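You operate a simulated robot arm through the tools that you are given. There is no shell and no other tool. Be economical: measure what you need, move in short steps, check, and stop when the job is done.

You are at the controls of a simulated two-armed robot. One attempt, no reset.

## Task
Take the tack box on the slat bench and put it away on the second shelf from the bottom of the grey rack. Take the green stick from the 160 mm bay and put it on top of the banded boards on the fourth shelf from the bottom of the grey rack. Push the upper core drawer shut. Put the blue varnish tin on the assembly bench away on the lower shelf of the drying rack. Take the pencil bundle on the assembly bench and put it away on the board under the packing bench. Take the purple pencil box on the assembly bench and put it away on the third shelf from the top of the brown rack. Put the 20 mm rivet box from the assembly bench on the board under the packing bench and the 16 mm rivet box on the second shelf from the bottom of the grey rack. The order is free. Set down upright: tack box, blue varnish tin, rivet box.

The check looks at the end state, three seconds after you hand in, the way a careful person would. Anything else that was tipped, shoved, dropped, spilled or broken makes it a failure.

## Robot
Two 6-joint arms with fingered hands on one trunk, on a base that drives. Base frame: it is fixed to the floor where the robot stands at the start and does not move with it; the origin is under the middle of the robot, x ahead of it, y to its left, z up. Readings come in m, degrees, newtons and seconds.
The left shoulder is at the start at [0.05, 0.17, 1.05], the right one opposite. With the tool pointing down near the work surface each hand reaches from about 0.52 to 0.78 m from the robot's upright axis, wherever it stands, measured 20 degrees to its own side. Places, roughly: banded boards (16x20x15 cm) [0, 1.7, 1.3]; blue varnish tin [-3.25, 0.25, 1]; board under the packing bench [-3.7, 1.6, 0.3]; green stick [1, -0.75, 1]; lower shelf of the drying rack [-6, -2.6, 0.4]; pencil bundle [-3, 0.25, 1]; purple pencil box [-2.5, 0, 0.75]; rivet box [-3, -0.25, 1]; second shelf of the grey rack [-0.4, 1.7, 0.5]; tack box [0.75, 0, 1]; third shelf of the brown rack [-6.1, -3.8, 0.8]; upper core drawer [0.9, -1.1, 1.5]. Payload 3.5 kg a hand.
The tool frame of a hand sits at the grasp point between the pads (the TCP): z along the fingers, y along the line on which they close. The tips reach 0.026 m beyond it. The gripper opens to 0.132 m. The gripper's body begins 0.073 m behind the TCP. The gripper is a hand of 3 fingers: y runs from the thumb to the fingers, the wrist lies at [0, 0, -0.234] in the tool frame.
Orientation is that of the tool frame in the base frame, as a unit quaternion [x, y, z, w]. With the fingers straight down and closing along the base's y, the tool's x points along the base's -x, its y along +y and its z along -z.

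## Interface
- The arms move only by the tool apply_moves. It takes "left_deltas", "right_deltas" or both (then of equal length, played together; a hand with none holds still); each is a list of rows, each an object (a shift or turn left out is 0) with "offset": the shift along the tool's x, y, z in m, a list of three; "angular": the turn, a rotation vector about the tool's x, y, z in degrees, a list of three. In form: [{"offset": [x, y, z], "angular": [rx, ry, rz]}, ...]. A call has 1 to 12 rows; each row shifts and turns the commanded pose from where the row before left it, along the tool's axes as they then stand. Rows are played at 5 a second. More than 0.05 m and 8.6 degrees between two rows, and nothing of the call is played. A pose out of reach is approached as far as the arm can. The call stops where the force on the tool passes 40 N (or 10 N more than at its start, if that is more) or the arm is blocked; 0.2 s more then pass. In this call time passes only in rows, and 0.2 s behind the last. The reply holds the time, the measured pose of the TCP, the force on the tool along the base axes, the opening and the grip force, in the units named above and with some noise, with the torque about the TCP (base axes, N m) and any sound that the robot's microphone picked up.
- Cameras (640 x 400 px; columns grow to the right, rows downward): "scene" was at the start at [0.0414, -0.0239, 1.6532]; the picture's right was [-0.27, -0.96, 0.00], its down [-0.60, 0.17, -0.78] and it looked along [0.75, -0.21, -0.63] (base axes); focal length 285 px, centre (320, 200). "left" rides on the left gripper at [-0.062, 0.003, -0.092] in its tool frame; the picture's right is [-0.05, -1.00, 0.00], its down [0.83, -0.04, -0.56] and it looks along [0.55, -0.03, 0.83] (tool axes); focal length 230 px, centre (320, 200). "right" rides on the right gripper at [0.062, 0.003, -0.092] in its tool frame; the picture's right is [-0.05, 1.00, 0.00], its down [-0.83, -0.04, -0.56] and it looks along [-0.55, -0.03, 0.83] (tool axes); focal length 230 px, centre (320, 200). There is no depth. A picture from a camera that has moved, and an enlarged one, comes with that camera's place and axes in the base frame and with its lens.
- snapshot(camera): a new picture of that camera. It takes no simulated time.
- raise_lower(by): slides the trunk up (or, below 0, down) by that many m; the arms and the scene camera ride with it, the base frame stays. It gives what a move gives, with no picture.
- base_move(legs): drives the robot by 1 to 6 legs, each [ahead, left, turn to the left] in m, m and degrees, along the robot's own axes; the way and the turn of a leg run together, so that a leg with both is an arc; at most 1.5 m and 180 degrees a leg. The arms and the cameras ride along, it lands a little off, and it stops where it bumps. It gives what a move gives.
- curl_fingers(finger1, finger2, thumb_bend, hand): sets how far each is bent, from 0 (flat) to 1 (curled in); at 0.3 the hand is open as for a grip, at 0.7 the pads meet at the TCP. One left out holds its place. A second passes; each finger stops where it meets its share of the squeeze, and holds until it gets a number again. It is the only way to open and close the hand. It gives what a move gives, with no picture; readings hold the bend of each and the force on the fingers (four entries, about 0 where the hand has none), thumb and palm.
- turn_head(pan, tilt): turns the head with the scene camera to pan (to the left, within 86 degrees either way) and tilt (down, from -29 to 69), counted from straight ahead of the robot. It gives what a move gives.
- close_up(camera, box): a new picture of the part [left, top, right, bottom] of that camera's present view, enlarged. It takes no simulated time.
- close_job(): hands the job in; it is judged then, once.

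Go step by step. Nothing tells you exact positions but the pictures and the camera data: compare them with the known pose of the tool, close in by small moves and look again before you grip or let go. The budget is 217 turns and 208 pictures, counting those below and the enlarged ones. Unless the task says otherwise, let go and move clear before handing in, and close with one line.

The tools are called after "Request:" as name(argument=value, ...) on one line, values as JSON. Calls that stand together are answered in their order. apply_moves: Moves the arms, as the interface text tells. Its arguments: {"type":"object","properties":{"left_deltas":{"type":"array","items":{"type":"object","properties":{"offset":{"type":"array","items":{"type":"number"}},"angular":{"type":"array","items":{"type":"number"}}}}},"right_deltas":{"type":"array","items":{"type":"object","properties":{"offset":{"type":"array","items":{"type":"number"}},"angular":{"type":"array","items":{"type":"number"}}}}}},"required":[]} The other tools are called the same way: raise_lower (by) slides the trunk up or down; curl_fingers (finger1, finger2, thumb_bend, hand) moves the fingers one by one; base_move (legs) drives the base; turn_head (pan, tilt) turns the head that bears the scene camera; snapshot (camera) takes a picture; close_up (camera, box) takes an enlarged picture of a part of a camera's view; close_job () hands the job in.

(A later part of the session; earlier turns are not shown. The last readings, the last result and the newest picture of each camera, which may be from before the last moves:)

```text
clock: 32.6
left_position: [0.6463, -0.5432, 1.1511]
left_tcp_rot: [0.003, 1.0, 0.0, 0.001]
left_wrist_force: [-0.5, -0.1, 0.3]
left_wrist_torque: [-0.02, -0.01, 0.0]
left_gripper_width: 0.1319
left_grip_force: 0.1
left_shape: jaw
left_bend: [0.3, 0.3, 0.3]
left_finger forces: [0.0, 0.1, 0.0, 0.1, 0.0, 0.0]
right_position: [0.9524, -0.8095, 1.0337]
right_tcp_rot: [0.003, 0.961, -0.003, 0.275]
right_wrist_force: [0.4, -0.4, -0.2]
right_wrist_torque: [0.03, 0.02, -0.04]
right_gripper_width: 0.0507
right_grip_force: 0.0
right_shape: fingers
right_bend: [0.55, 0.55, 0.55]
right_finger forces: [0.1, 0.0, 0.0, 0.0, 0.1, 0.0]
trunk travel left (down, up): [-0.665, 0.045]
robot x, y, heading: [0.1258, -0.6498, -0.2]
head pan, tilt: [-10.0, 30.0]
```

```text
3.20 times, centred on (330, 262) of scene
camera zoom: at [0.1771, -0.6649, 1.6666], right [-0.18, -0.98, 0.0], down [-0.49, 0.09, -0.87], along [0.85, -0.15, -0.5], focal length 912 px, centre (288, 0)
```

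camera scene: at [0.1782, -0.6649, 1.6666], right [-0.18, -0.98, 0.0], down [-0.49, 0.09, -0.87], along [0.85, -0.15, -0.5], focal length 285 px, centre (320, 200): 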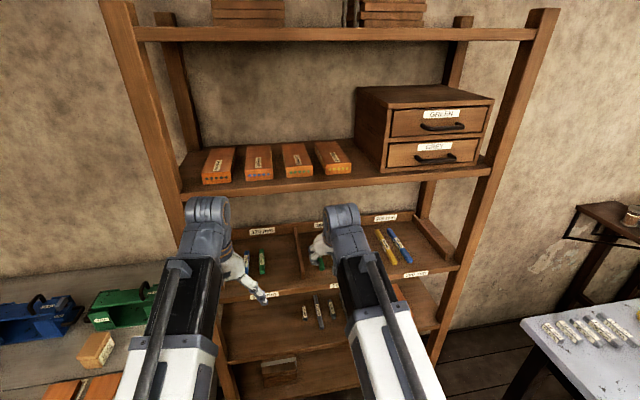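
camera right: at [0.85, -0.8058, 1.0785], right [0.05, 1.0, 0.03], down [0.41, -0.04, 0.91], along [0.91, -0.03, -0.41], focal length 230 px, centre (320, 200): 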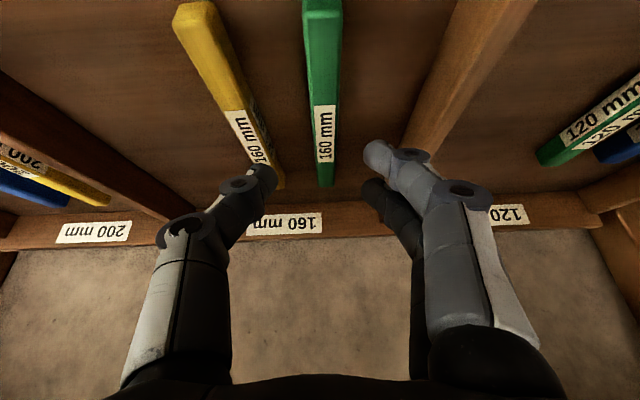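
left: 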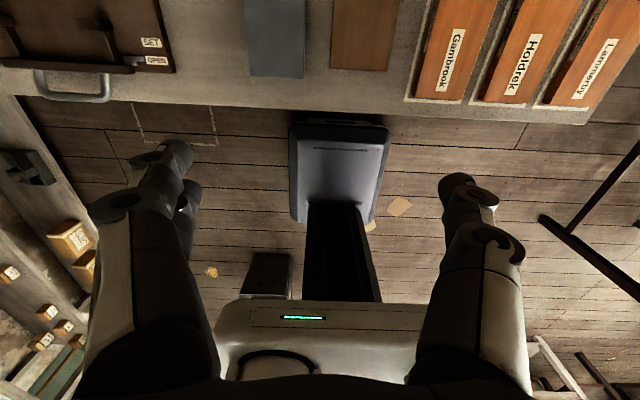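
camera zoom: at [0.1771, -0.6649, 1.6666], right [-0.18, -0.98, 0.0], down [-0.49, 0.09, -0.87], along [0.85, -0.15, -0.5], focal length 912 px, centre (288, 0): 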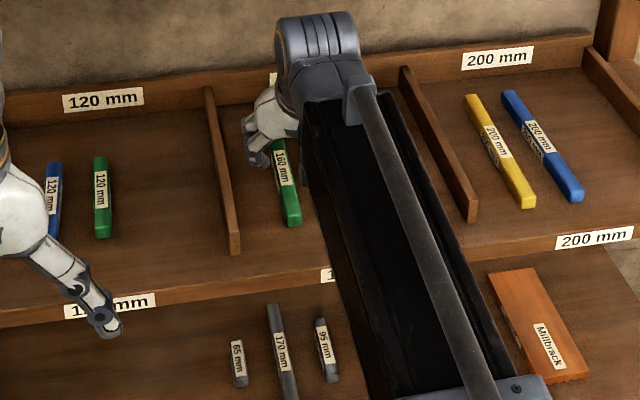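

Request:
apply_moves(right_deltas=[{"offset": [0.0103, 0.002, 0.0166]}, {"offset": [0.0103, 0.002, 0.0166]}, {"offset": [0.0103, 0, 0.0166]}, {"offset": [0.0085, 0, 0.0135]}])

Request:
snapshot(camera="right")

```text
clock: 33.5
left_position: [0.6449, -0.5424, 1.1514]
left_tcp_rot: [0.003, 1.0, -0.001, 0.001]
left_wrist_force: [0.9, -0.8, 0.3]
left_wrist_torque: [-0.01, 0.02, 0.0]
left_gripper_width: 0.1321
left_grip_force: 0.0
left_shape: jaw
left_bend: [0.3, 0.3, 0.3]
left_finger forces: [0.1, 0.0, 0.0, 0.0, 0.0, 0.0]
right_position: [0.9562, -0.8038, 0.9849]
right_tcp_rot: [0.005, 0.957, 0.001, 0.288]
right_wrist_force: [-3.9, 0.8, 21.5]
right_wrist_torque: [0.73, -0.02, 0.1]
right_gripper_width: 0.0493
right_grip_force: 10.8
right_shape: fingers
right_bend: [0.61, 0.55, 0.55]
right_finger forces: [22.0, 0.0, 0.0, 0.0, 0.0, 0.1]
trunk travel left (down, up): [-0.665, 0.045]
robot x, y, heading: [0.1284, -0.6499, -0.5]
head pan, tilt: [-10.0, 30.0]
stopped in row 4 (right hand): the force on the tool passed its limit at 49 N (the readings are from after the stop); the commanded pose is now the measured one
```

```text
176 pictures are left
camera right: at [0.8529, -0.8003, 1.0274], right [0.05, 1.0, 0.03], down [0.39, -0.05, 0.92], along [0.92, -0.03, -0.39], focal length 230 px, centre (320, 200)
```

right: 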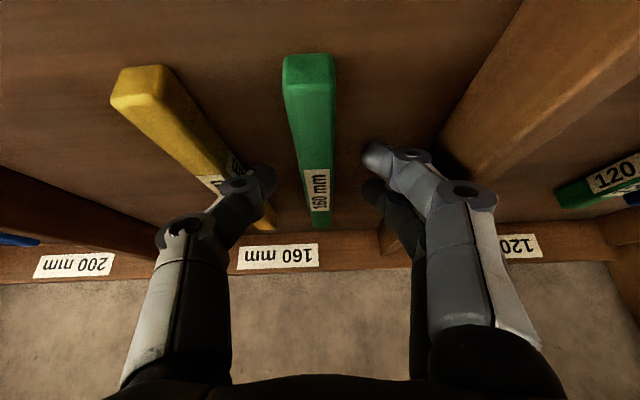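

Finger 1 touched the shelf (22 N) – nothing else moved. The tilted lower finger grounds too early, so I lift, straighten to about 12° pitch, narrow the hand slightly and look again.

Request:
apply_moves(right_deltas=[{"offset": [-0.0248, -0.001, -0.0375]}, {"angular": [0, 7.2, 0]}, {"angular": [0, 7.2, 0]}, {"angular": [0, 7.2, 0]}])

Request:
curl_fingers(hand="right", finger1=0.61, finger2=0.61, thumb_bend=0.61)

Request:
snapshot(camera="right")

Request:
close_up(camera="scene", box=[230, 180, 430, 305])

```text
clock: 34.5
left_position: [0.6467, -0.5422, 1.1512]
left_tcp_rot: [0.003, 1.0, 0.0, 0.001]
left_wrist_force: [-0.4, -0.5, 1.4]
left_wrist_torque: [0.02, 0.01, 0.04]
left_gripper_width: 0.132
left_grip_force: 0.0
left_shape: jaw
left_bend: [0.3, 0.3, 0.3]
left_finger forces: [0.1, 0.0, 0.0, 0.0, 0.0, 0.0]
right_position: [0.9189, -0.8071, 1.0198]
right_tcp_rot: [0.004, 0.995, 0.002, 0.1]
right_wrist_force: [-0.1, -0.3, -0.3]
right_wrist_torque: [-0.01, 0.03, -0.01]
right_gripper_width: 0.0508
right_grip_force: 0.1
right_shape: fingers
right_bend: [0.55, 0.55, 0.55]
right_finger forces: [0.1, 0.0, 0.1, 0.0, 0.0, 0.0]
right hand out of reach, approached as far as the arm can: row 3, 4
trunk travel left (down, up): [-0.665, 0.045]
robot x, y, heading: [0.1301, -0.6447, -0.2]
head pan, tilt: [-10.0, 30.0]
```

```text
clock: 35.5
left_position: [0.6459, -0.5435, 1.1491]
left_tcp_rot: [0.002, 1.0, 0.001, 0.001]
left_wrist_force: [-0.1, 0.2, 0.5]
left_wrist_torque: [0.01, -0.02, -0.02]
left_gripper_width: 0.132
left_grip_force: 0.1
left_shape: jaw
left_bend: [0.3, 0.3, 0.3]
left_finger forces: [0.1, 0.0, 0.1, 0.1, 0.1, 0.0]
right_position: [0.9162, -0.8059, 1.0207]
right_tcp_rot: [0.004, 0.995, 0.001, 0.1]
right_wrist_force: [-0.6, 0.5, 0.3]
right_wrist_torque: [-0.02, 0.04, 0.04]
right_gripper_width: 0.0325
right_grip_force: 0.1
right_shape: fingers
right_bend: [0.61, 0.61, 0.61]
right_finger forces: [0.0, 0.1, 0.0, 0.0, 0.1, 0.0]
trunk travel left (down, up): [-0.665, 0.045]
robot x, y, heading: [0.1245, -0.6494, -0.4]
head pan, tilt: [-10.0, 30.0]
```

```text
175 pictures are left
camera right: at [0.8377, -0.8031, 1.0985], right [0.06, 1.0, 0.01], down [0.7, -0.05, 0.71], along [0.71, -0.03, -0.7], focal length 230 px, centre (320, 200)
```

right: 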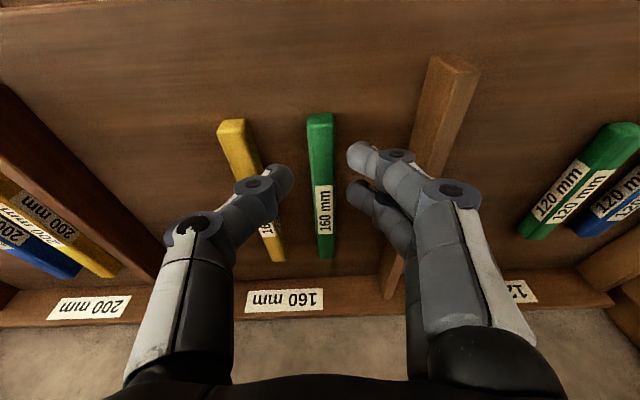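

```text
3.20 times, centred on (330, 242) of scene
camera zoom: at [0.1767, -0.6649, 1.6667], right [-0.18, -0.98, 0.0], down [-0.49, 0.09, -0.87], along [0.85, -0.15, -0.5], focal length 912 px, centre (288, 64)
```

zoom: 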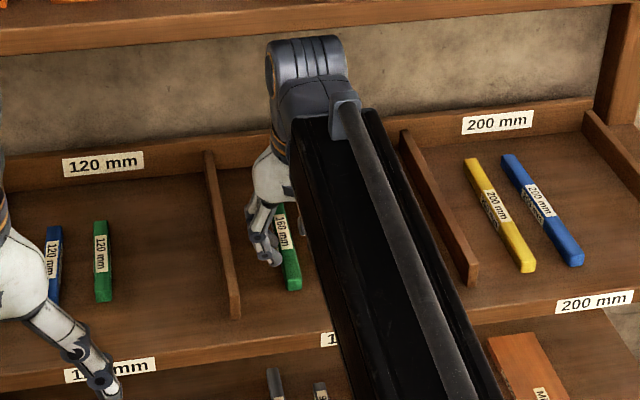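

Reach limited the move; I drive 5 cm closer (left hand pulled back a little first) to come over the stick.

Request:
apply_moves(left_deltas=[{"offset": [0.03, 0, -0.03]}, {"offset": [0.03, 0, -0.03]}])

Request:
base_move(legs=[[0.06, 0, 0]])

Request:
snapshot(camera="right")

```text
clock: 36.1
left_position: [0.6181, -0.5449, 1.1569]
left_tcp_rot: [0.002, 1.0, 0.0, 0.003]
left_wrist_force: [-0.2, -0.7, 0.1]
left_wrist_torque: [-0.03, -0.01, 0.01]
left_gripper_width: 0.1319
left_grip_force: 0.1
left_shape: jaw
left_bend: [0.3, 0.3, 0.3]
left_finger forces: [0.1, 0.0, 0.0, 0.0, 0.0, 0.0]
left hand out of reach, approached as far as the arm can: row 1, 2
right_position: [0.9176, -0.8059, 1.0213]
right_tcp_rot: [0.004, 0.995, 0.001, 0.1]
right_wrist_force: [-0.4, -0.1, -0.6]
right_wrist_torque: [-0.03, -0.02, 0.0]
right_gripper_width: 0.0323
right_grip_force: 0.0
right_shape: fingers
right_bend: [0.61, 0.61, 0.61]
right_finger forces: [0.0, 0.0, 0.0, 0.0, 0.1, 0.1]
trunk travel left (down, up): [-0.665, 0.045]
robot x, y, heading: [0.129, -0.6459, -0.4]
head pan, tilt: [-10.0, 30.0]
```

```text
clock: 37.0
left_position: [0.6809, -0.5462, 1.1569]
left_tcp_rot: [0.003, 1.0, -0.001, 0.002]
left_wrist_force: [1.2, 0.1, -0.7]
left_wrist_torque: [-0.01, 0.06, 0.02]
left_gripper_width: 0.1318
left_grip_force: 0.1
left_shape: jaw
left_bend: [0.3, 0.3, 0.3]
left_finger forces: [0.0, 0.0, 0.2, 0.0, 0.0, 0.0]
right_position: [0.9783, -0.8072, 1.0213]
right_tcp_rot: [0.004, 0.995, 0.001, 0.101]
right_wrist_force: [0.5, -0.2, -0.2]
right_wrist_torque: [-0.02, 0.02, 0.01]
right_gripper_width: 0.0324
right_grip_force: 0.0
right_shape: fingers
right_bend: [0.61, 0.61, 0.61]
right_finger forces: [0.0, 0.0, 0.1, 0.0, 0.0, 0.1]
trunk travel left (down, up): [-0.665, 0.045]
robot x, y, heading: [0.1853, -0.648, -0.3]
head pan, tilt: [-10.0, 30.0]
```

```text
173 pictures are left
camera right: at [0.8984, -0.8037, 1.0977], right [0.06, 1.0, 0.01], down [0.7, -0.05, 0.71], along [0.71, -0.03, -0.7], focal length 230 px, centre (320, 200)
```

right: 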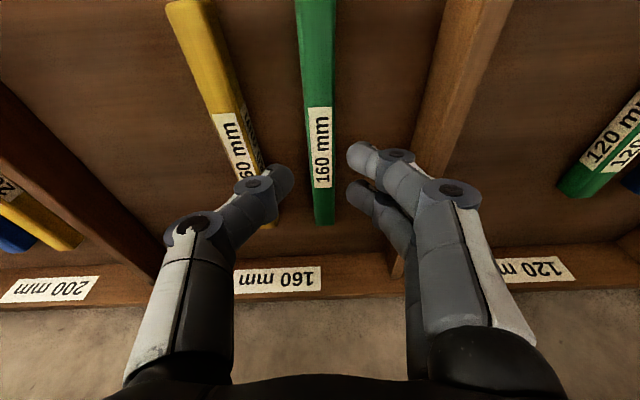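

Request:
apply_moves(right_deltas=[{"offset": [0.003, 0, 0.0147]}, {"offset": [0.003, 0, 0.0147]}, {"offset": [0.003, 0, 0.0147]}])

Request:
snapshot(camera="right")

```text
clock: 37.8
left_position: [0.677, -0.5449, 1.1604]
left_tcp_rot: [0.003, 1.0, -0.001, 0.005]
left_wrist_force: [0.5, 0.3, -0.6]
left_wrist_torque: [0.0, 0.01, -0.04]
left_gripper_width: 0.1319
left_grip_force: 0.2
left_shape: jaw
left_bend: [0.3, 0.3, 0.3]
left_finger forces: [0.0, 0.0, 0.1, 0.0, 0.0, 0.1]
right_position: [0.9766, -0.8047, 0.9819]
right_tcp_rot: [0.003, 0.994, 0.002, 0.105]
right_wrist_force: [-0.3, 3.2, 30.5]
right_wrist_torque: [0.53, 0.24, -0.06]
right_gripper_width: 0.031
right_grip_force: 15.7
right_shape: fingers
right_bend: [0.68, 0.61, 0.61]
right_finger forces: [26.0, 0.0, 0.0, 0.0, 5.5, 0.0]
trunk travel left (down, up): [-0.665, 0.045]
robot x, y, heading: [0.187, -0.6467, -0.4]
head pan, tilt: [-10.0, 30.0]
```

```text
172 pictures are left
camera right: at [0.8962, -0.8021, 1.059], right [0.06, 1.0, 0.01], down [0.69, -0.05, 0.72], along [0.72, -0.03, -0.7], focal length 230 px, centre (320, 200)
```

right: 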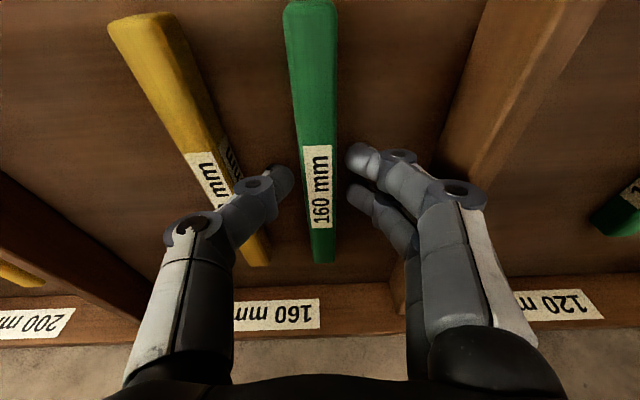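

The finger tips now rest on the shelf on both sides of the stick. I ease up 3 mm and close.

Request:
apply_moves(right_deltas=[{"offset": [0, 0.002, -0.003]}])

Request:
curl_fingers(hand="right", finger1=0.78, finger2=0.78, thumb_bend=0.78)

Request:
snapshot(camera="right")

```text
clock: 38.2
left_position: [0.6775, -0.5468, 1.158]
left_tcp_rot: [0.002, 1.0, -0.001, 0.005]
left_wrist_force: [0.0, 0.5, 0.1]
left_wrist_torque: [0.04, -0.01, 0.02]
left_gripper_width: 0.1319
left_grip_force: 0.1
left_shape: jaw
left_bend: [0.3, 0.3, 0.3]
left_finger forces: [0.1, 0.1, 0.0, 0.0, 0.0, 0.0]
right_position: [0.976, -0.8045, 0.9817]
right_tcp_rot: [0.004, 0.995, 0.001, 0.104]
right_wrist_force: [9.3, 1.8, 28.4]
right_wrist_torque: [0.31, -0.13, -0.11]
right_gripper_width: 0.0312
right_grip_force: 14.3
right_shape: fingers
right_bend: [0.68, 0.61, 0.61]
right_finger forces: [21.9, 0.0, 0.0, 0.1, 6.7, 0.0]
trunk travel left (down, up): [-0.665, 0.045]
robot x, y, heading: [0.1878, -0.6523, -0.2]
head pan, tilt: [-10.0, 30.0]
```

```text
clock: 39.2
left_position: [0.6788, -0.5473, 1.1581]
left_tcp_rot: [0.002, 1.0, -0.001, 0.004]
left_wrist_force: [-0.5, 0.6, -0.6]
left_wrist_torque: [-0.01, 0.0, 0.0]
left_gripper_width: 0.1316
left_grip_force: 0.1
left_shape: jaw
left_bend: [0.3, 0.3, 0.3]
left_finger forces: [0.0, 0.0, 0.0, 0.0, 0.0, 0.1]
right_position: [0.9749, -0.8061, 0.9812]
right_tcp_rot: [0.004, 0.995, 0.0, 0.101]
right_wrist_force: [-0.2, -5.4, 14.7]
right_wrist_torque: [-0.52, 0.04, 0.0]
right_gripper_width: 0.0155
right_grip_force: 25.1
right_shape: fingers
right_bend: [0.75, 0.72, 0.69]
right_finger forces: [9.8, 8.1, 0.0, 0.0, 33.2, 0.0]
trunk travel left (down, up): [-0.665, 0.045]
robot x, y, heading: [0.1874, -0.649, -0.6]
head pan, tilt: [-10.0, 30.0]
```

```text
171 pictures are left
camera right: at [0.8954, -0.802, 1.0573], right [0.06, 1.0, 0.01], down [0.7, -0.05, 0.71], along [0.71, -0.03, -0.7], focal length 230 px, centre (320, 200)
```

right: 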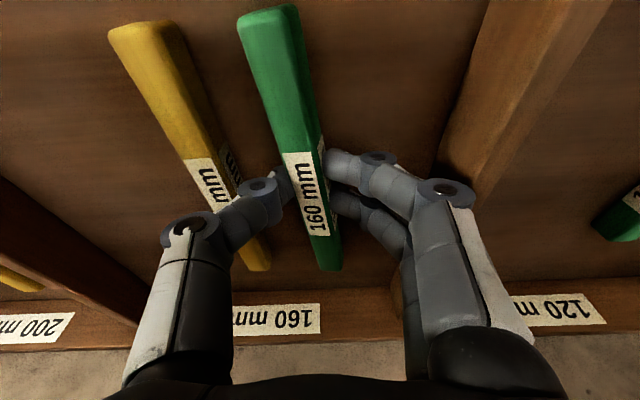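

The stick is gripped (25 N, slightly turned). I lift it and check.

Request:
apply_moves(right_deltas=[{"offset": [-0.003, 0, -0.015]}, {"offset": [-0.006, 0, -0.03]}, {"offset": [-0.006, 0, -0.03]}])

Request:
snapshot(camera="right")

Request:
close_up(camera="scene", box=[230, 180, 430, 305])

```text
clock: 40.0
left_position: [0.6802, -0.5467, 1.1547]
left_tcp_rot: [0.003, 1.0, 0.0, 0.003]
left_wrist_force: [-0.1, -0.2, 0.8]
left_wrist_torque: [0.02, -0.02, 0.01]
left_gripper_width: 0.1318
left_grip_force: 0.1
left_shape: jaw
left_bend: [0.3, 0.3, 0.3]
left_finger forces: [0.0, 0.0, 0.0, 0.0, 0.0, 0.0]
right_position: [0.9701, -0.8051, 1.0413]
right_tcp_rot: [0.003, 0.995, 0.002, 0.095]
right_wrist_force: [-1.1, -0.5, 0.3]
right_wrist_torque: [0.03, -0.01, 0.0]
right_gripper_width: 0.0153
right_grip_force: 19.8
right_shape: fingers
right_bend: [0.75, 0.73, 0.68]
right_finger forces: [10.8, 8.9, 0.1, 0.1, 19.7, 0.0]
right hand out of reach, approached as far as the arm can: row 3
trunk travel left (down, up): [-0.665, 0.045]
robot x, y, heading: [0.186, -0.649, -0.3]
head pan, tilt: [-10.0, 30.0]
```

```text
170 pictures are left
camera right: at [0.8926, -0.8016, 1.1204], right [0.06, 1.0, 0.01], down [0.71, -0.05, 0.7], along [0.7, -0.03, -0.71], focal length 230 px, centre (320, 200)
```

right: 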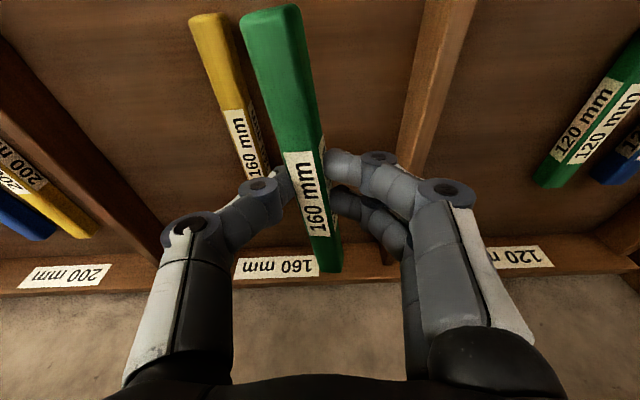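

```text
3.20 times, centred on (330, 242) of scene
camera zoom: at [0.2391, -0.6661, 1.6644], right [-0.18, -0.98, 0.0], down [-0.49, 0.09, -0.86], along [0.85, -0.15, -0.5], focal length 912 px, centre (288, 64)
```

zoom: 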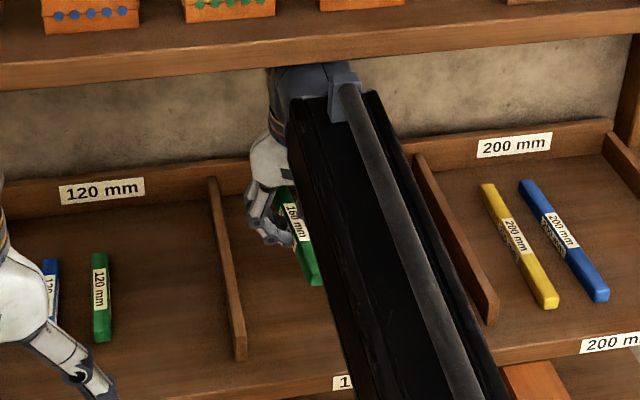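

The stick is up, nearly parallel to x. For laying it onto the boards I want it held by its end with a level hand, so I set it down again on the shelf's front edge, sticking out 5 cm, and regrasp. First back off 14.5 cm.

Request:
base_move(legs=[[-0.145, 0, 0]])

Request:
snapshot(camera="right")

Request:
snapshot(camera="scene")

```text
clock: 41.4
left_position: [0.5322, -0.544, 1.1587]
left_tcp_rot: [0.001, 1.0, 0.0, 0.003]
left_wrist_force: [0.1, 0.1, 0.2]
left_wrist_torque: [-0.01, -0.02, 0.0]
left_gripper_width: 0.1317
left_grip_force: 0.0
left_shape: jaw
left_bend: [0.3, 0.3, 0.3]
left_finger forces: [0.0, 0.1, 0.0, 0.0, 0.1, 0.1]
right_position: [0.826, -0.8033, 1.0566]
right_tcp_rot: [0.004, 0.995, 0.001, 0.103]
right_wrist_force: [0.3, 0.4, 0.0]
right_wrist_torque: [-0.01, 0.01, 0.0]
right_gripper_width: 0.0156
right_grip_force: 19.4
right_shape: fingers
right_bend: [0.75, 0.73, 0.68]
right_finger forces: [10.7, 8.9, 0.0, 0.0, 19.7, 0.0]
trunk travel left (down, up): [-0.665, 0.045]
robot x, y, heading: [0.0389, -0.6497, -0.1]
head pan, tilt: [-10.0, 30.0]
```

```text
168 pictures are left
camera right: at [0.7466, -0.8004, 1.1338], right [0.06, 1.0, 0.01], down [0.7, -0.05, 0.71], along [0.71, -0.03, -0.7], focal length 230 px, centre (320, 200)
```

right: 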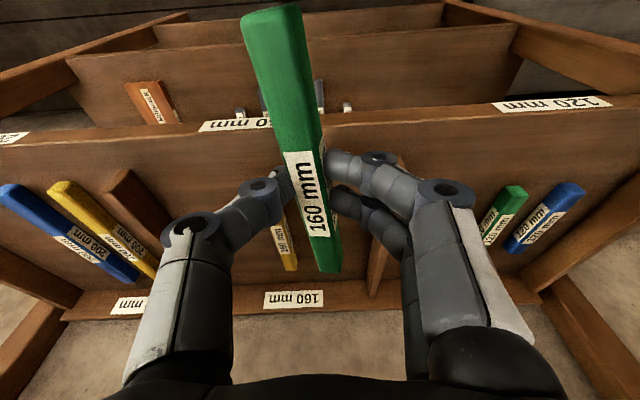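

```text
167 pictures are left
camera scene: at [0.0894, -0.6645, 1.6668], right [-0.18, -0.98, 0.0], down [-0.49, 0.09, -0.87], along [0.85, -0.15, -0.5], focal length 285 px, centre (320, 200)
```

scene: 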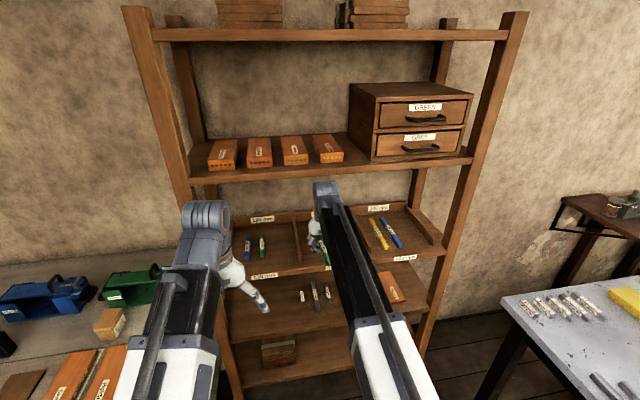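

The shelf's front edge is really at x ≈ 0.86, so I move forward 4.5 cm before lowering the stick to the shelf.

Request:
apply_moves(right_deltas=[{"offset": [-0.044, 0, 0.0092]}, {"offset": [0.0045, 0, 0.0215]}, {"offset": [0.0045, 0, 0.0215]}, {"offset": [0.003, 0, 0.0147]}, {"offset": [0.002, 0, 0.009]}])

Request:
snapshot(camera="right")

Request:
close_up(camera="scene", box=[230, 180, 430, 305])

```text
clock: 42.6
left_position: [0.5321, -0.5453, 1.1582]
left_tcp_rot: [0.002, 1.0, -0.001, 0.004]
left_wrist_force: [0.6, -0.6, -0.5]
left_wrist_torque: [-0.04, -0.02, 0.01]
left_gripper_width: 0.1318
left_grip_force: 0.0
left_shape: jaw
left_bend: [0.3, 0.3, 0.3]
left_finger forces: [0.0, 0.0, 0.0, 0.0, 0.1, 0.0]
right_position: [0.827, -0.8029, 0.9869]
right_tcp_rot: [0.003, 0.995, 0.001, 0.102]
right_wrist_force: [-0.6, 0.6, -0.1]
right_wrist_torque: [-0.02, 0.0, 0.02]
right_gripper_width: 0.0156
right_grip_force: 19.3
right_shape: fingers
right_bend: [0.75, 0.73, 0.68]
right_finger forces: [10.6, 8.9, 0.0, 0.1, 19.6, 0.0]
right hand out of reach, approached as far as the arm can: row 1
trunk travel left (down, up): [-0.665, 0.045]
robot x, y, heading: [0.0405, -0.6466, -0.1]
head pan, tilt: [-10.0, 30.0]
```

```text
166 pictures are left
camera right: at [0.7471, -0.8, 1.0639], right [0.06, 1.0, 0.01], down [0.7, -0.05, 0.71], along [0.71, -0.03, -0.7], focal length 230 px, centre (320, 200)
```

right: 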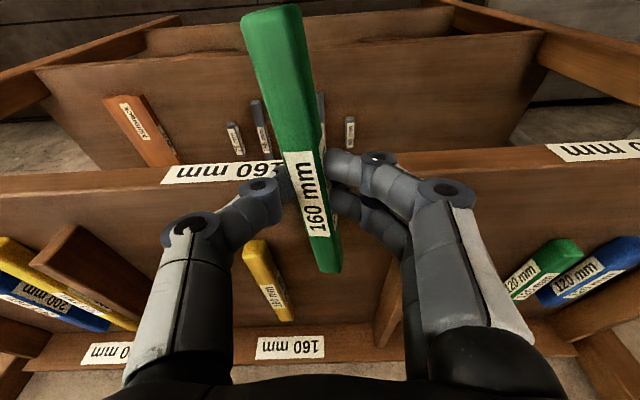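

```text
3.20 times, centred on (330, 242) of scene
camera zoom: at [0.0901, -0.6644, 1.6667], right [-0.18, -0.98, 0.0], down [-0.49, 0.09, -0.87], along [0.85, -0.15, -0.5], focal length 912 px, centre (288, 64)
```

zoom: 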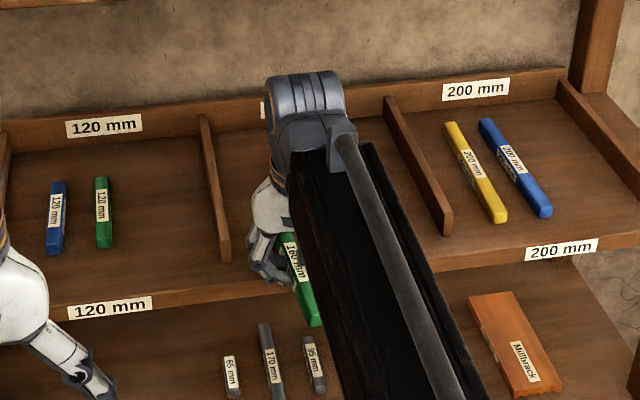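

Request:
base_move(legs=[[0.047, 0, 0]])

Request:
apply_moves(right_deltas=[{"offset": [0.001, 0, 0.004]}])

Request:
snapshot(camera="right")

```text
clock: 43.5
left_position: [0.5811, -0.545, 1.1582]
left_tcp_rot: [0.002, 1.0, 0.0, 0.002]
left_wrist_force: [0.4, 0.1, 0.1]
left_wrist_torque: [0.0, 0.01, -0.02]
left_gripper_width: 0.1317
left_grip_force: 0.0
left_shape: jaw
left_bend: [0.3, 0.3, 0.3]
left_finger forces: [0.0, 0.0, 0.1, 0.1, 0.0, 0.0]
right_position: [0.8753, -0.8021, 0.9852]
right_tcp_rot: [0.003, 0.995, 0.001, 0.101]
right_wrist_force: [-0.3, -0.3, 0.4]
right_wrist_torque: [0.0, 0.0, 0.01]
right_gripper_width: 0.0156
right_grip_force: 20.1
right_shape: fingers
right_bend: [0.75, 0.73, 0.68]
right_finger forces: [10.6, 8.9, 0.1, 0.0, 19.6, 0.0]
trunk travel left (down, up): [-0.665, 0.045]
robot x, y, heading: [0.0901, -0.6518, -0.4]
head pan, tilt: [-10.0, 30.0]
```

```text
clock: 43.9
left_position: [0.5797, -0.5445, 1.1574]
left_tcp_rot: [0.002, 1.0, 0.0, 0.003]
left_wrist_force: [-0.2, -0.1, 0.0]
left_wrist_torque: [-0.01, -0.03, -0.02]
left_gripper_width: 0.132
left_grip_force: 0.2
left_shape: jaw
left_bend: [0.3, 0.3, 0.3]
left_finger forces: [0.0, 0.0, 0.0, 0.0, 0.0, 0.1]
right_position: [0.8749, -0.804, 0.9836]
right_tcp_rot: [0.004, 0.995, 0.001, 0.102]
right_wrist_force: [0.7, -0.2, 0.0]
right_wrist_torque: [0.03, -0.01, 0.03]
right_gripper_width: 0.0159
right_grip_force: 19.0
right_shape: fingers
right_bend: [0.75, 0.73, 0.68]
right_finger forces: [10.5, 9.0, 0.1, 0.0, 19.6, 0.0]
trunk travel left (down, up): [-0.665, 0.045]
robot x, y, heading: [0.092, -0.6475, -0.4]
head pan, tilt: [-10.0, 30.0]
```

```text
164 pictures are left
camera right: at [0.7944, -0.8, 1.0598], right [0.06, 1.0, 0.01], down [0.7, -0.05, 0.71], along [0.71, -0.03, -0.7], focal length 230 px, centre (320, 200)
```

right: 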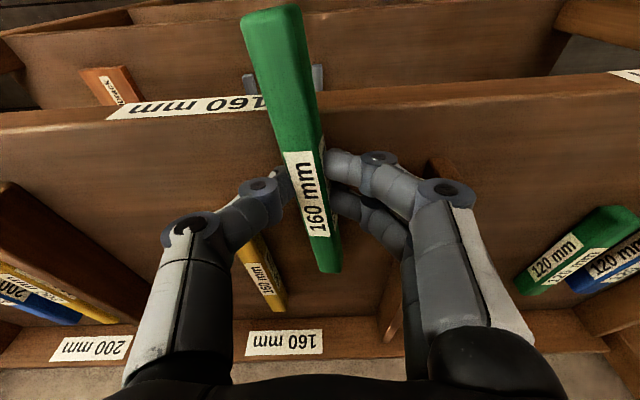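

Request:
apply_moves(right_deltas=[{"offset": [0.0005, 0, 0.003]}, {"offset": [0.0005, 0, 0.002]}])

Request:
curl_fingers(hand="right", finger1=0.62, finger2=0.62, thumb_bend=0.62)

Request:
snapshot(camera="right")

```text
clock: 44.5
left_position: [0.5786, -0.5438, 1.1593]
left_tcp_rot: [0.002, 1.0, 0.0, 0.004]
left_wrist_force: [0.4, -1.3, 0.3]
left_wrist_torque: [0.03, -0.02, 0.02]
left_gripper_width: 0.1321
left_grip_force: 0.1
left_shape: jaw
left_bend: [0.3, 0.3, 0.3]
left_finger forces: [0.0, 0.1, 0.1, 0.0, 0.1, 0.0]
right_position: [0.8742, -0.804, 0.9796]
right_tcp_rot: [0.004, 0.995, 0.001, 0.104]
right_wrist_force: [2.2, -0.3, 11.0]
right_wrist_torque: [-0.28, -0.04, 0.03]
right_gripper_width: 0.0154
right_grip_force: 25.9
right_shape: fingers
right_bend: [0.75, 0.73, 0.68]
right_finger forces: [11.0, 9.2, 0.1, 0.0, 31.6, 0.0]
trunk travel left (down, up): [-0.665, 0.045]
robot x, y, heading: [0.0928, -0.6493, -0.0]
head pan, tilt: [-10.0, 30.0]
```

```text
clock: 45.5
left_position: [0.5779, -0.5448, 1.1575]
left_tcp_rot: [0.001, 1.0, 0.0, 0.003]
left_wrist_force: [-0.5, 0.0, -0.1]
left_wrist_torque: [0.0, -0.01, -0.01]
left_gripper_width: 0.1322
left_grip_force: 0.0
left_shape: jaw
left_bend: [0.3, 0.3, 0.3]
left_finger forces: [0.0, 0.1, 0.1, 0.0, 0.0, 0.0]
right_position: [0.8725, -0.8034, 0.9817]
right_tcp_rot: [0.004, 0.994, 0.002, 0.106]
right_wrist_force: [8.8, -3.2, 30.7]
right_wrist_torque: [-0.41, -0.15, 0.13]
right_gripper_width: 0.0185
right_grip_force: 17.0
right_shape: fingers
right_bend: [0.69, 0.62, 0.64]
right_finger forces: [11.6, 0.0, 0.0, 0.1, 21.6, 0.0]
trunk travel left (down, up): [-0.665, 0.045]
robot x, y, heading: [0.0902, -0.6479, -0.3]
head pan, tilt: [-10.0, 30.0]
```

```text
163 pictures are left
camera right: at [0.7935, -0.8, 1.0577], right [0.06, 1.0, 0.01], down [0.7, -0.05, 0.72], along [0.72, -0.03, -0.7], focal length 230 px, centre (320, 200)
```

right: 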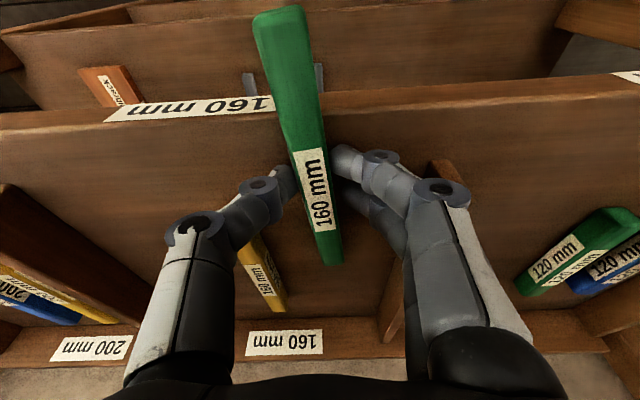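

Request:
apply_moves(right_deltas=[{"offset": [-0.0015, 0, -0.008]}, {"offset": [-0.0015, 0, -0.008]}])

Request:
curl_fingers(hand="right", finger1=0.55, finger2=0.55, thumb_bend=0.55)

Request:
snapshot(camera="right")

```text
clock: 46.1
left_position: [0.5795, -0.5446, 1.1579]
left_tcp_rot: [0.002, 1.0, 0.0, 0.004]
left_wrist_force: [-0.5, -0.1, -0.1]
left_wrist_torque: [0.04, 0.02, 0.01]
left_gripper_width: 0.1321
left_grip_force: 0.1
left_shape: jaw
left_bend: [0.3, 0.3, 0.3]
left_finger forces: [0.0, 0.1, 0.1, 0.1, 0.1, 0.0]
right_position: [0.8729, -0.8041, 0.9924]
right_tcp_rot: [0.004, 0.995, 0.001, 0.101]
right_wrist_force: [-0.5, -0.1, -1.0]
right_wrist_torque: [0.01, -0.03, 0.02]
right_gripper_width: 0.0279
right_grip_force: 0.0
right_shape: fingers
right_bend: [0.62, 0.62, 0.62]
right_finger forces: [0.1, 0.1, 0.0, 0.0, 0.1, 0.0]
trunk travel left (down, up): [-0.665, 0.045]
robot x, y, heading: [0.0903, -0.6474, -0.2]
head pan, tilt: [-10.0, 30.0]
```

```text
clock: 47.1
left_position: [0.5801, -0.5447, 1.1579]
left_tcp_rot: [0.002, 1.0, 0.001, 0.003]
left_wrist_force: [-0.3, 0.5, 0.0]
left_wrist_torque: [0.0, -0.04, -0.03]
left_gripper_width: 0.1319
left_grip_force: 0.1
left_shape: jaw
left_bend: [0.3, 0.3, 0.3]
left_finger forces: [0.0, 0.0, 0.0, 0.0, 0.0, 0.0]
right_position: [0.8738, -0.8026, 0.9927]
right_tcp_rot: [0.003, 0.995, 0.002, 0.103]
right_wrist_force: [0.4, 0.1, 0.1]
right_wrist_torque: [0.01, 0.01, 0.03]
right_gripper_width: 0.0506
right_grip_force: 0.0
right_shape: fingers
right_bend: [0.55, 0.55, 0.55]
right_finger forces: [0.0, 0.0, 0.0, 0.1, 0.1, 0.1]
trunk travel left (down, up): [-0.665, 0.045]
robot x, y, heading: [0.0884, -0.6479, -0.2]
head pan, tilt: [-10.0, 30.0]
```

```text
162 pictures are left
camera right: at [0.7934, -0.7999, 1.071], right [0.06, 1.0, 0.01], down [0.7, -0.05, 0.71], along [0.71, -0.03, -0.7], focal length 230 px, centre (320, 200)
```

right: 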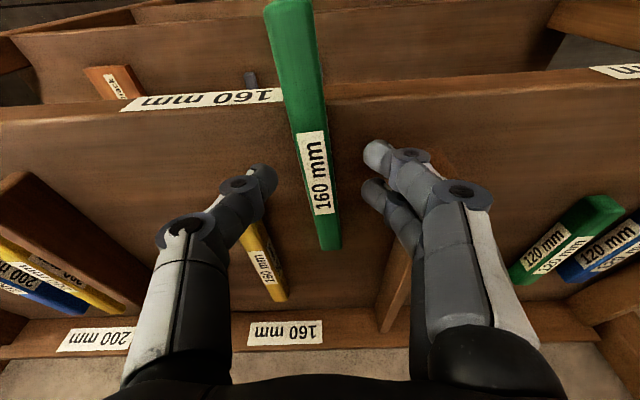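

Released cleanly; the stick lies over the shelf edge. I lift and back away, then pitch the hand level.

Request:
apply_moves(right_deltas=[{"offset": [-0.005, 0, -0.025]}, {"offset": [-0.005, 0, -0.025]}])

Request:
base_move(legs=[[-0.16, 0, 0]])

Request:
apply_moves(right_deltas=[{"angular": [0, -8, 0], "offset": [0.01, 0, 0]}, {"angular": [0, -8, 0], "offset": [0.01, 0, 0]}, {"angular": [0, -8, 0], "offset": [0.01, 0, 0]}, {"angular": [0, -8, 0]}, {"angular": [0, -8, 0]}, {"angular": [0, -8, 0]}, {"angular": [0, -8, 0]}, {"angular": [0, -8, 0]}, {"angular": [0, -8, 0]}])

Request:
snapshot(camera="right")

Request:
snapshot(camera="scene")

```text
clock: 47.7
left_position: [0.5799, -0.5443, 1.1581]
left_tcp_rot: [0.002, 1.0, 0.0, 0.003]
left_wrist_force: [0.4, 0.0, -0.3]
left_wrist_torque: [-0.03, -0.01, 0.02]
left_gripper_width: 0.1317
left_grip_force: 0.0
left_shape: jaw
left_bend: [0.3, 0.3, 0.3]
left_finger forces: [0.0, 0.1, 0.1, 0.0, 0.1, 0.0]
right_position: [0.8734, -0.8033, 1.0446]
right_tcp_rot: [0.003, 0.995, 0.002, 0.103]
right_wrist_force: [0.1, 0.2, 0.3]
right_wrist_torque: [-0.01, -0.02, 0.04]
right_gripper_width: 0.0504
right_grip_force: 0.0
right_shape: fingers
right_bend: [0.55, 0.55, 0.55]
right_finger forces: [0.0, 0.1, 0.0, 0.0, 0.1, 0.0]
trunk travel left (down, up): [-0.665, 0.045]
robot x, y, heading: [0.0897, -0.6468, -0.2]
head pan, tilt: [-10.0, 30.0]
```

```text
clock: 49.1
left_position: [0.4191, -0.5458, 1.1581]
left_tcp_rot: [0.003, 1.0, 0.0, 0.003]
left_wrist_force: [0.4, -0.6, 0.3]
left_wrist_torque: [0.0, 0.01, 0.02]
left_gripper_width: 0.1317
left_grip_force: 0.0
left_shape: jaw
left_bend: [0.3, 0.3, 0.3]
left_finger forces: [0.0, 0.0, 0.0, 0.0, 0.0, 0.0]
right_position: [0.712, -0.8045, 1.0457]
right_tcp_rot: [0.005, 0.995, 0.002, 0.103]
right_wrist_force: [-0.3, -0.7, 0.7]
right_wrist_torque: [0.05, -0.02, 0.02]
right_gripper_width: 0.0503
right_grip_force: 0.0
right_shape: fingers
right_bend: [0.55, 0.55, 0.55]
right_finger forces: [0.1, 0.0, 0.0, 0.0, 0.0, 0.0]
trunk travel left (down, up): [-0.665, 0.045]
robot x, y, heading: [-0.0664, -0.6478, -0.4]
head pan, tilt: [-10.0, 30.0]
```

```text
clock: 51.1
left_position: [0.4203, -0.5459, 1.1589]
left_tcp_rot: [0.003, 1.0, -0.001, 0.003]
left_wrist_force: [0.0, 0.2, 0.1]
left_wrist_torque: [0.01, 0.0, 0.02]
left_gripper_width: 0.132
left_grip_force: 0.0
left_shape: jaw
left_bend: [0.3, 0.3, 0.3]
left_finger forces: [0.0, 0.0, 0.0, 0.1, 0.0, 0.0]
right_position: [0.6846, -0.7998, 1.0323]
right_tcp_rot: [-0.005, 0.78, 0.01, 0.626]
right_wrist_force: [1.0, 0.0, 0.3]
right_wrist_torque: [-0.01, -0.02, 0.0]
right_gripper_width: 0.0506
right_grip_force: 0.0
right_shape: fingers
right_bend: [0.55, 0.55, 0.55]
right_finger forces: [0.0, 0.0, 0.0, 0.0, 0.0, 0.0]
right hand out of reach, approached as far as the arm can: row 9
trunk travel left (down, up): [-0.665, 0.045]
robot x, y, heading: [-0.0756, -0.6467, -0.6]
head pan, tilt: [-10.0, 30.0]
```

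```text
161 pictures are left
camera right: at [0.5805, -0.7969, 0.9917], right [-0.01, 1.0, 0.06], down [-0.36, -0.06, 0.93], along [0.93, -0.01, 0.36], focal length 230 px, centre (320, 200)
```

right: 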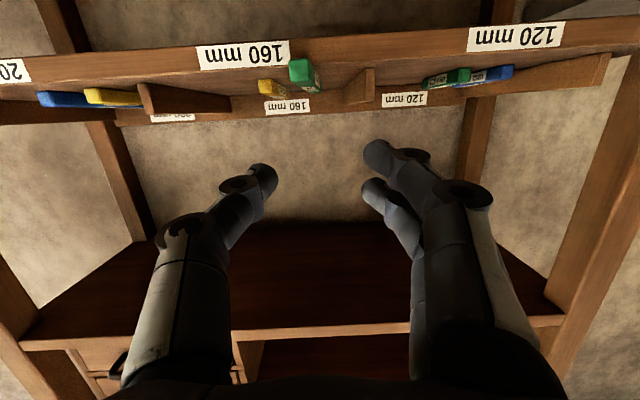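

```text
160 pictures are left
camera scene: at [-0.0225, -0.6638, 1.6667], right [-0.18, -0.98, 0.0], down [-0.49, 0.09, -0.87], along [0.85, -0.16, -0.5], focal length 285 px, centre (320, 200)
```

scene: 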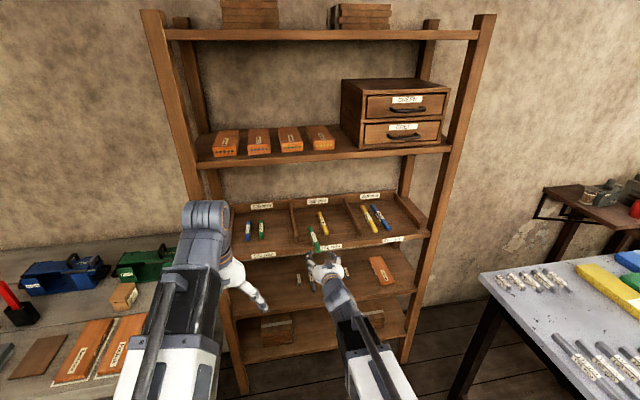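

The stick end points out at about (0.815, −0.808, 0.953). I lower the level hand to that height first, then check before driving in.

Request:
apply_moves(right_deltas=[{"offset": [0.037, -0.004, 0.008]}, {"offset": [0.037, -0.004, 0.008]}])

Request:
snapshot(camera="right")

Request:
close_up(camera="scene", box=[250, 200, 410, 300])

```text
clock: 51.7
left_position: [0.4203, -0.5448, 1.1578]
left_tcp_rot: [0.003, 1.0, 0.0, 0.003]
left_wrist_force: [0.3, -0.1, 0.6]
left_wrist_torque: [0.02, 0.02, -0.02]
left_gripper_width: 0.1315
left_grip_force: 0.1
left_shape: jaw
left_bend: [0.3, 0.3, 0.3]
left_finger forces: [0.0, 0.0, 0.0, 0.1, 0.0, 0.0]
right_position: [0.6934, -0.8114, 0.9585]
right_tcp_rot: [0.005, 0.744, -0.003, 0.668]
right_wrist_force: [-0.9, 0.3, -0.4]
right_wrist_torque: [-0.02, 0.0, 0.02]
right_gripper_width: 0.0508
right_grip_force: 0.0
right_shape: fingers
right_bend: [0.55, 0.55, 0.55]
right_finger forces: [0.1, 0.1, 0.0, 0.0, 0.0, 0.0]
trunk travel left (down, up): [-0.665, 0.045]
robot x, y, heading: [-0.0721, -0.6487, -0.3]
head pan, tilt: [-10.0, 30.0]
```

```text
159 pictures are left
camera right: at [0.5942, -0.8083, 0.9071], right [0.02, 1.0, 0.05], down [-0.46, -0.04, 0.89], along [0.89, -0.04, 0.46], focal length 230 px, centre (320, 200)
```

right: 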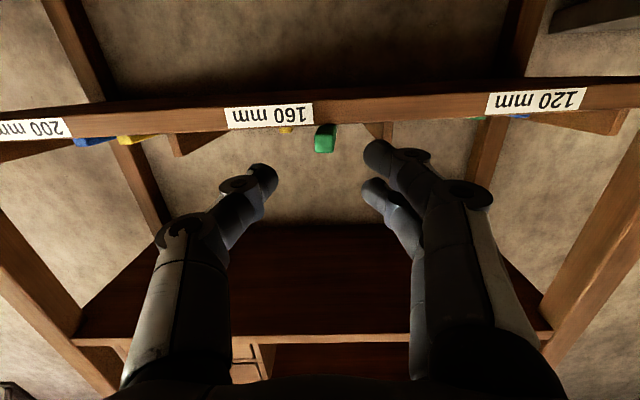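

```text
4.00 times, centred on (330, 250) of scene
camera zoom: at [-0.0224, -0.6639, 1.6667], right [-0.18, -0.98, 0.0], down [-0.49, 0.09, -0.87], along [0.85, -0.16, -0.5], focal length 1140 px, centre (280, 0)
```

zoom: 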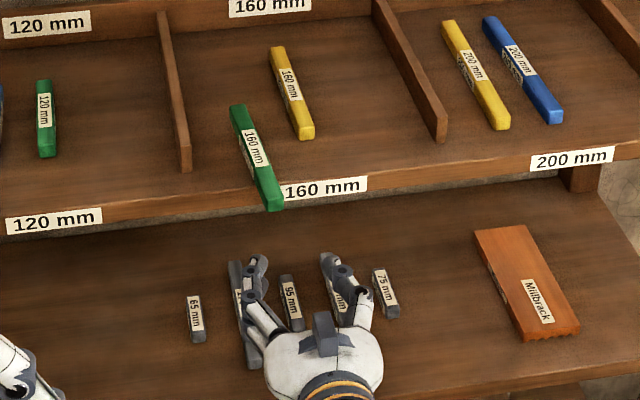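

Request:
base_move(legs=[[0.11, 0, 0]])

Request:
snapshot(camera="right")

Request:
close_up(camera="scene", box=[250, 200, 410, 300])

```text
clock: 52.9
left_position: [0.5337, -0.5462, 1.1574]
left_tcp_rot: [0.002, 1.0, -0.001, 0.002]
left_wrist_force: [0.8, 0.4, -0.2]
left_wrist_torque: [0.0, 0.01, 0.0]
left_gripper_width: 0.1317
left_grip_force: 0.0
left_shape: jaw
left_bend: [0.3, 0.3, 0.3]
left_finger forces: [0.0, 0.0, 0.0, 0.1, 0.0, 0.0]
right_position: [0.807, -0.8116, 0.9577]
right_tcp_rot: [0.004, 0.745, -0.001, 0.667]
right_wrist_force: [-0.1, -0.5, -0.5]
right_wrist_torque: [-0.03, 0.02, -0.01]
right_gripper_width: 0.0508
right_grip_force: 0.0
right_shape: fingers
right_bend: [0.55, 0.55, 0.55]
right_finger forces: [0.1, 0.1, 0.0, 0.0, 0.1, 0.0]
trunk travel left (down, up): [-0.665, 0.045]
robot x, y, heading: [0.0437, -0.6481, -0.3]
head pan, tilt: [-10.0, 30.0]
```

```text
157 pictures are left
camera right: at [0.7071, -0.808, 0.9068], right [0.01, 1.0, 0.05], down [-0.46, -0.04, 0.89], along [0.89, -0.04, 0.46], focal length 230 px, centre (320, 200)
```

right: 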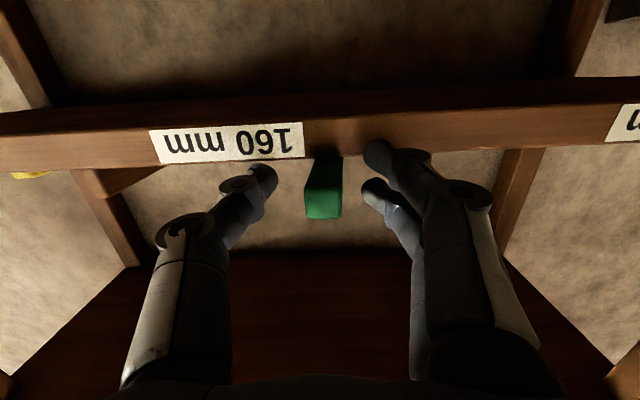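

```text
4.00 times, centred on (330, 250) of scene
camera zoom: at [0.0911, -0.6646, 1.6666], right [-0.18, -0.98, 0.0], down [-0.49, 0.09, -0.87], along [0.85, -0.16, -0.5], focal length 1140 px, centre (280, 0)
```

zoom: 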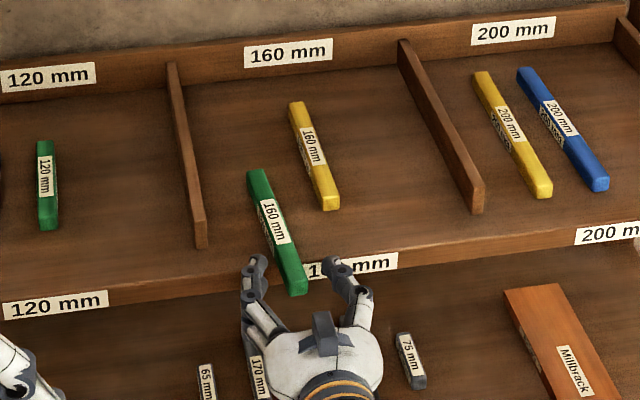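

The stick end is about 1 cm higher than the hand's line, so I go up 8 mm, in 18 mm, and close.

Request:
apply_moves(right_deltas=[{"offset": [-0.008, 0, 0]}, {"offset": [-0.001, 0, 0.009]}, {"offset": [-0.001, 0, 0.009]}])

Request:
curl_fingers(hand="right", finger1=0.78, finger2=0.78, thumb_bend=0.78)

Request:
snapshot(camera="right")

Request:
close_up(camera="scene", box=[250, 200, 410, 300])

```text
clock: 53.7
left_position: [0.5288, -0.5447, 1.1602]
left_tcp_rot: [0.002, 1.0, -0.001, 0.005]
left_wrist_force: [-0.3, 0.4, -0.6]
left_wrist_torque: [0.0, -0.01, 0.0]
left_gripper_width: 0.132
left_grip_force: 0.1
left_shape: jaw
left_bend: [0.3, 0.3, 0.3]
left_finger forces: [0.0, 0.0, 0.0, 0.0, 0.1, 0.1]
right_position: [0.8154, -0.8104, 0.966]
right_tcp_rot: [0.002, 0.746, -0.001, 0.666]
right_wrist_force: [-28.6, 2.7, 8.2]
right_wrist_torque: [0.29, 0.27, 0.96]
right_gripper_width: 0.0499
right_grip_force: 14.8
right_shape: fingers
right_bend: [0.64, 0.55, 0.55]
right_finger forces: [29.9, 0.0, 0.0, 0.0, 0.0, 0.0]
trunk travel left (down, up): [-0.665, 0.045]
robot x, y, heading: [0.0393, -0.6534, -0.3]
head pan, tilt: [-10.0, 30.0]
stopped in row 3 (right hand): the force on the tool passed its limit at 47 N (the readings are from after the stop); the commanded pose is now the measured one
```

```text
clock: 54.7
left_position: [0.5314, -0.5463, 1.1585]
left_tcp_rot: [0.002, 1.0, 0.0, 0.004]
left_wrist_force: [-0.6, -0.1, -0.7]
left_wrist_torque: [0.0, 0.03, 0.03]
left_gripper_width: 0.1319
left_grip_force: 0.0
left_shape: jaw
left_bend: [0.3, 0.3, 0.3]
left_finger forces: [0.0, 0.0, 0.1, 0.0, 0.1, 0.0]
right_position: [0.8193, -0.8123, 0.9634]
right_tcp_rot: [0.003, 0.748, -0.002, 0.664]
right_wrist_force: [0.4, -1.2, 3.3]
right_wrist_torque: [0.0, -0.08, -0.01]
right_gripper_width: 0.0147
right_grip_force: 15.5
right_shape: fingers
right_bend: [0.75, 0.78, 0.69]
right_finger forces: [12.7, 2.7, 0.1, 0.0, 16.0, 0.0]
trunk travel left (down, up): [-0.665, 0.045]
robot x, y, heading: [0.04, -0.6488, -0.5]
head pan, tilt: [-10.0, 30.0]
```

```text
155 pictures are left
camera right: at [0.7192, -0.8078, 0.9134], right [0.01, 1.0, 0.05], down [-0.46, -0.04, 0.89], along [0.89, -0.04, 0.45], focal length 230 px, centre (320, 200)
```

right: 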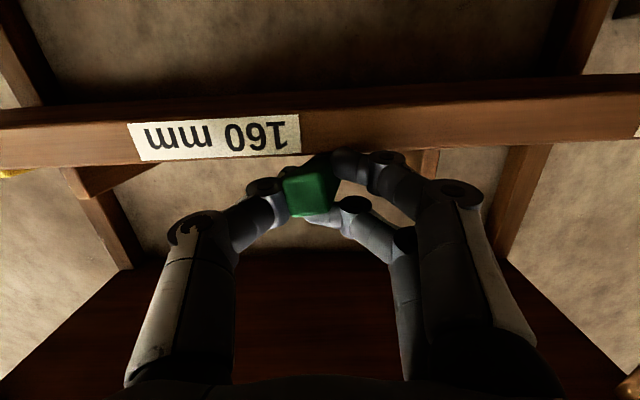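

```text
4.00 times, centred on (330, 250) of scene
camera zoom: at [0.0886, -0.6647, 1.6667], right [-0.18, -0.98, 0.0], down [-0.49, 0.09, -0.87], along [0.85, -0.16, -0.5], focal length 1140 px, centre (280, 0)
```

zoom: 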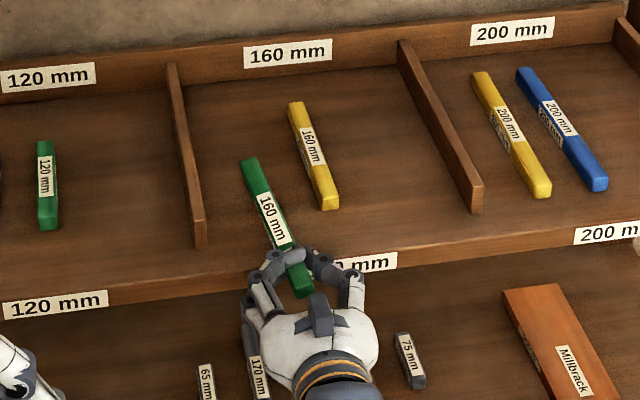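

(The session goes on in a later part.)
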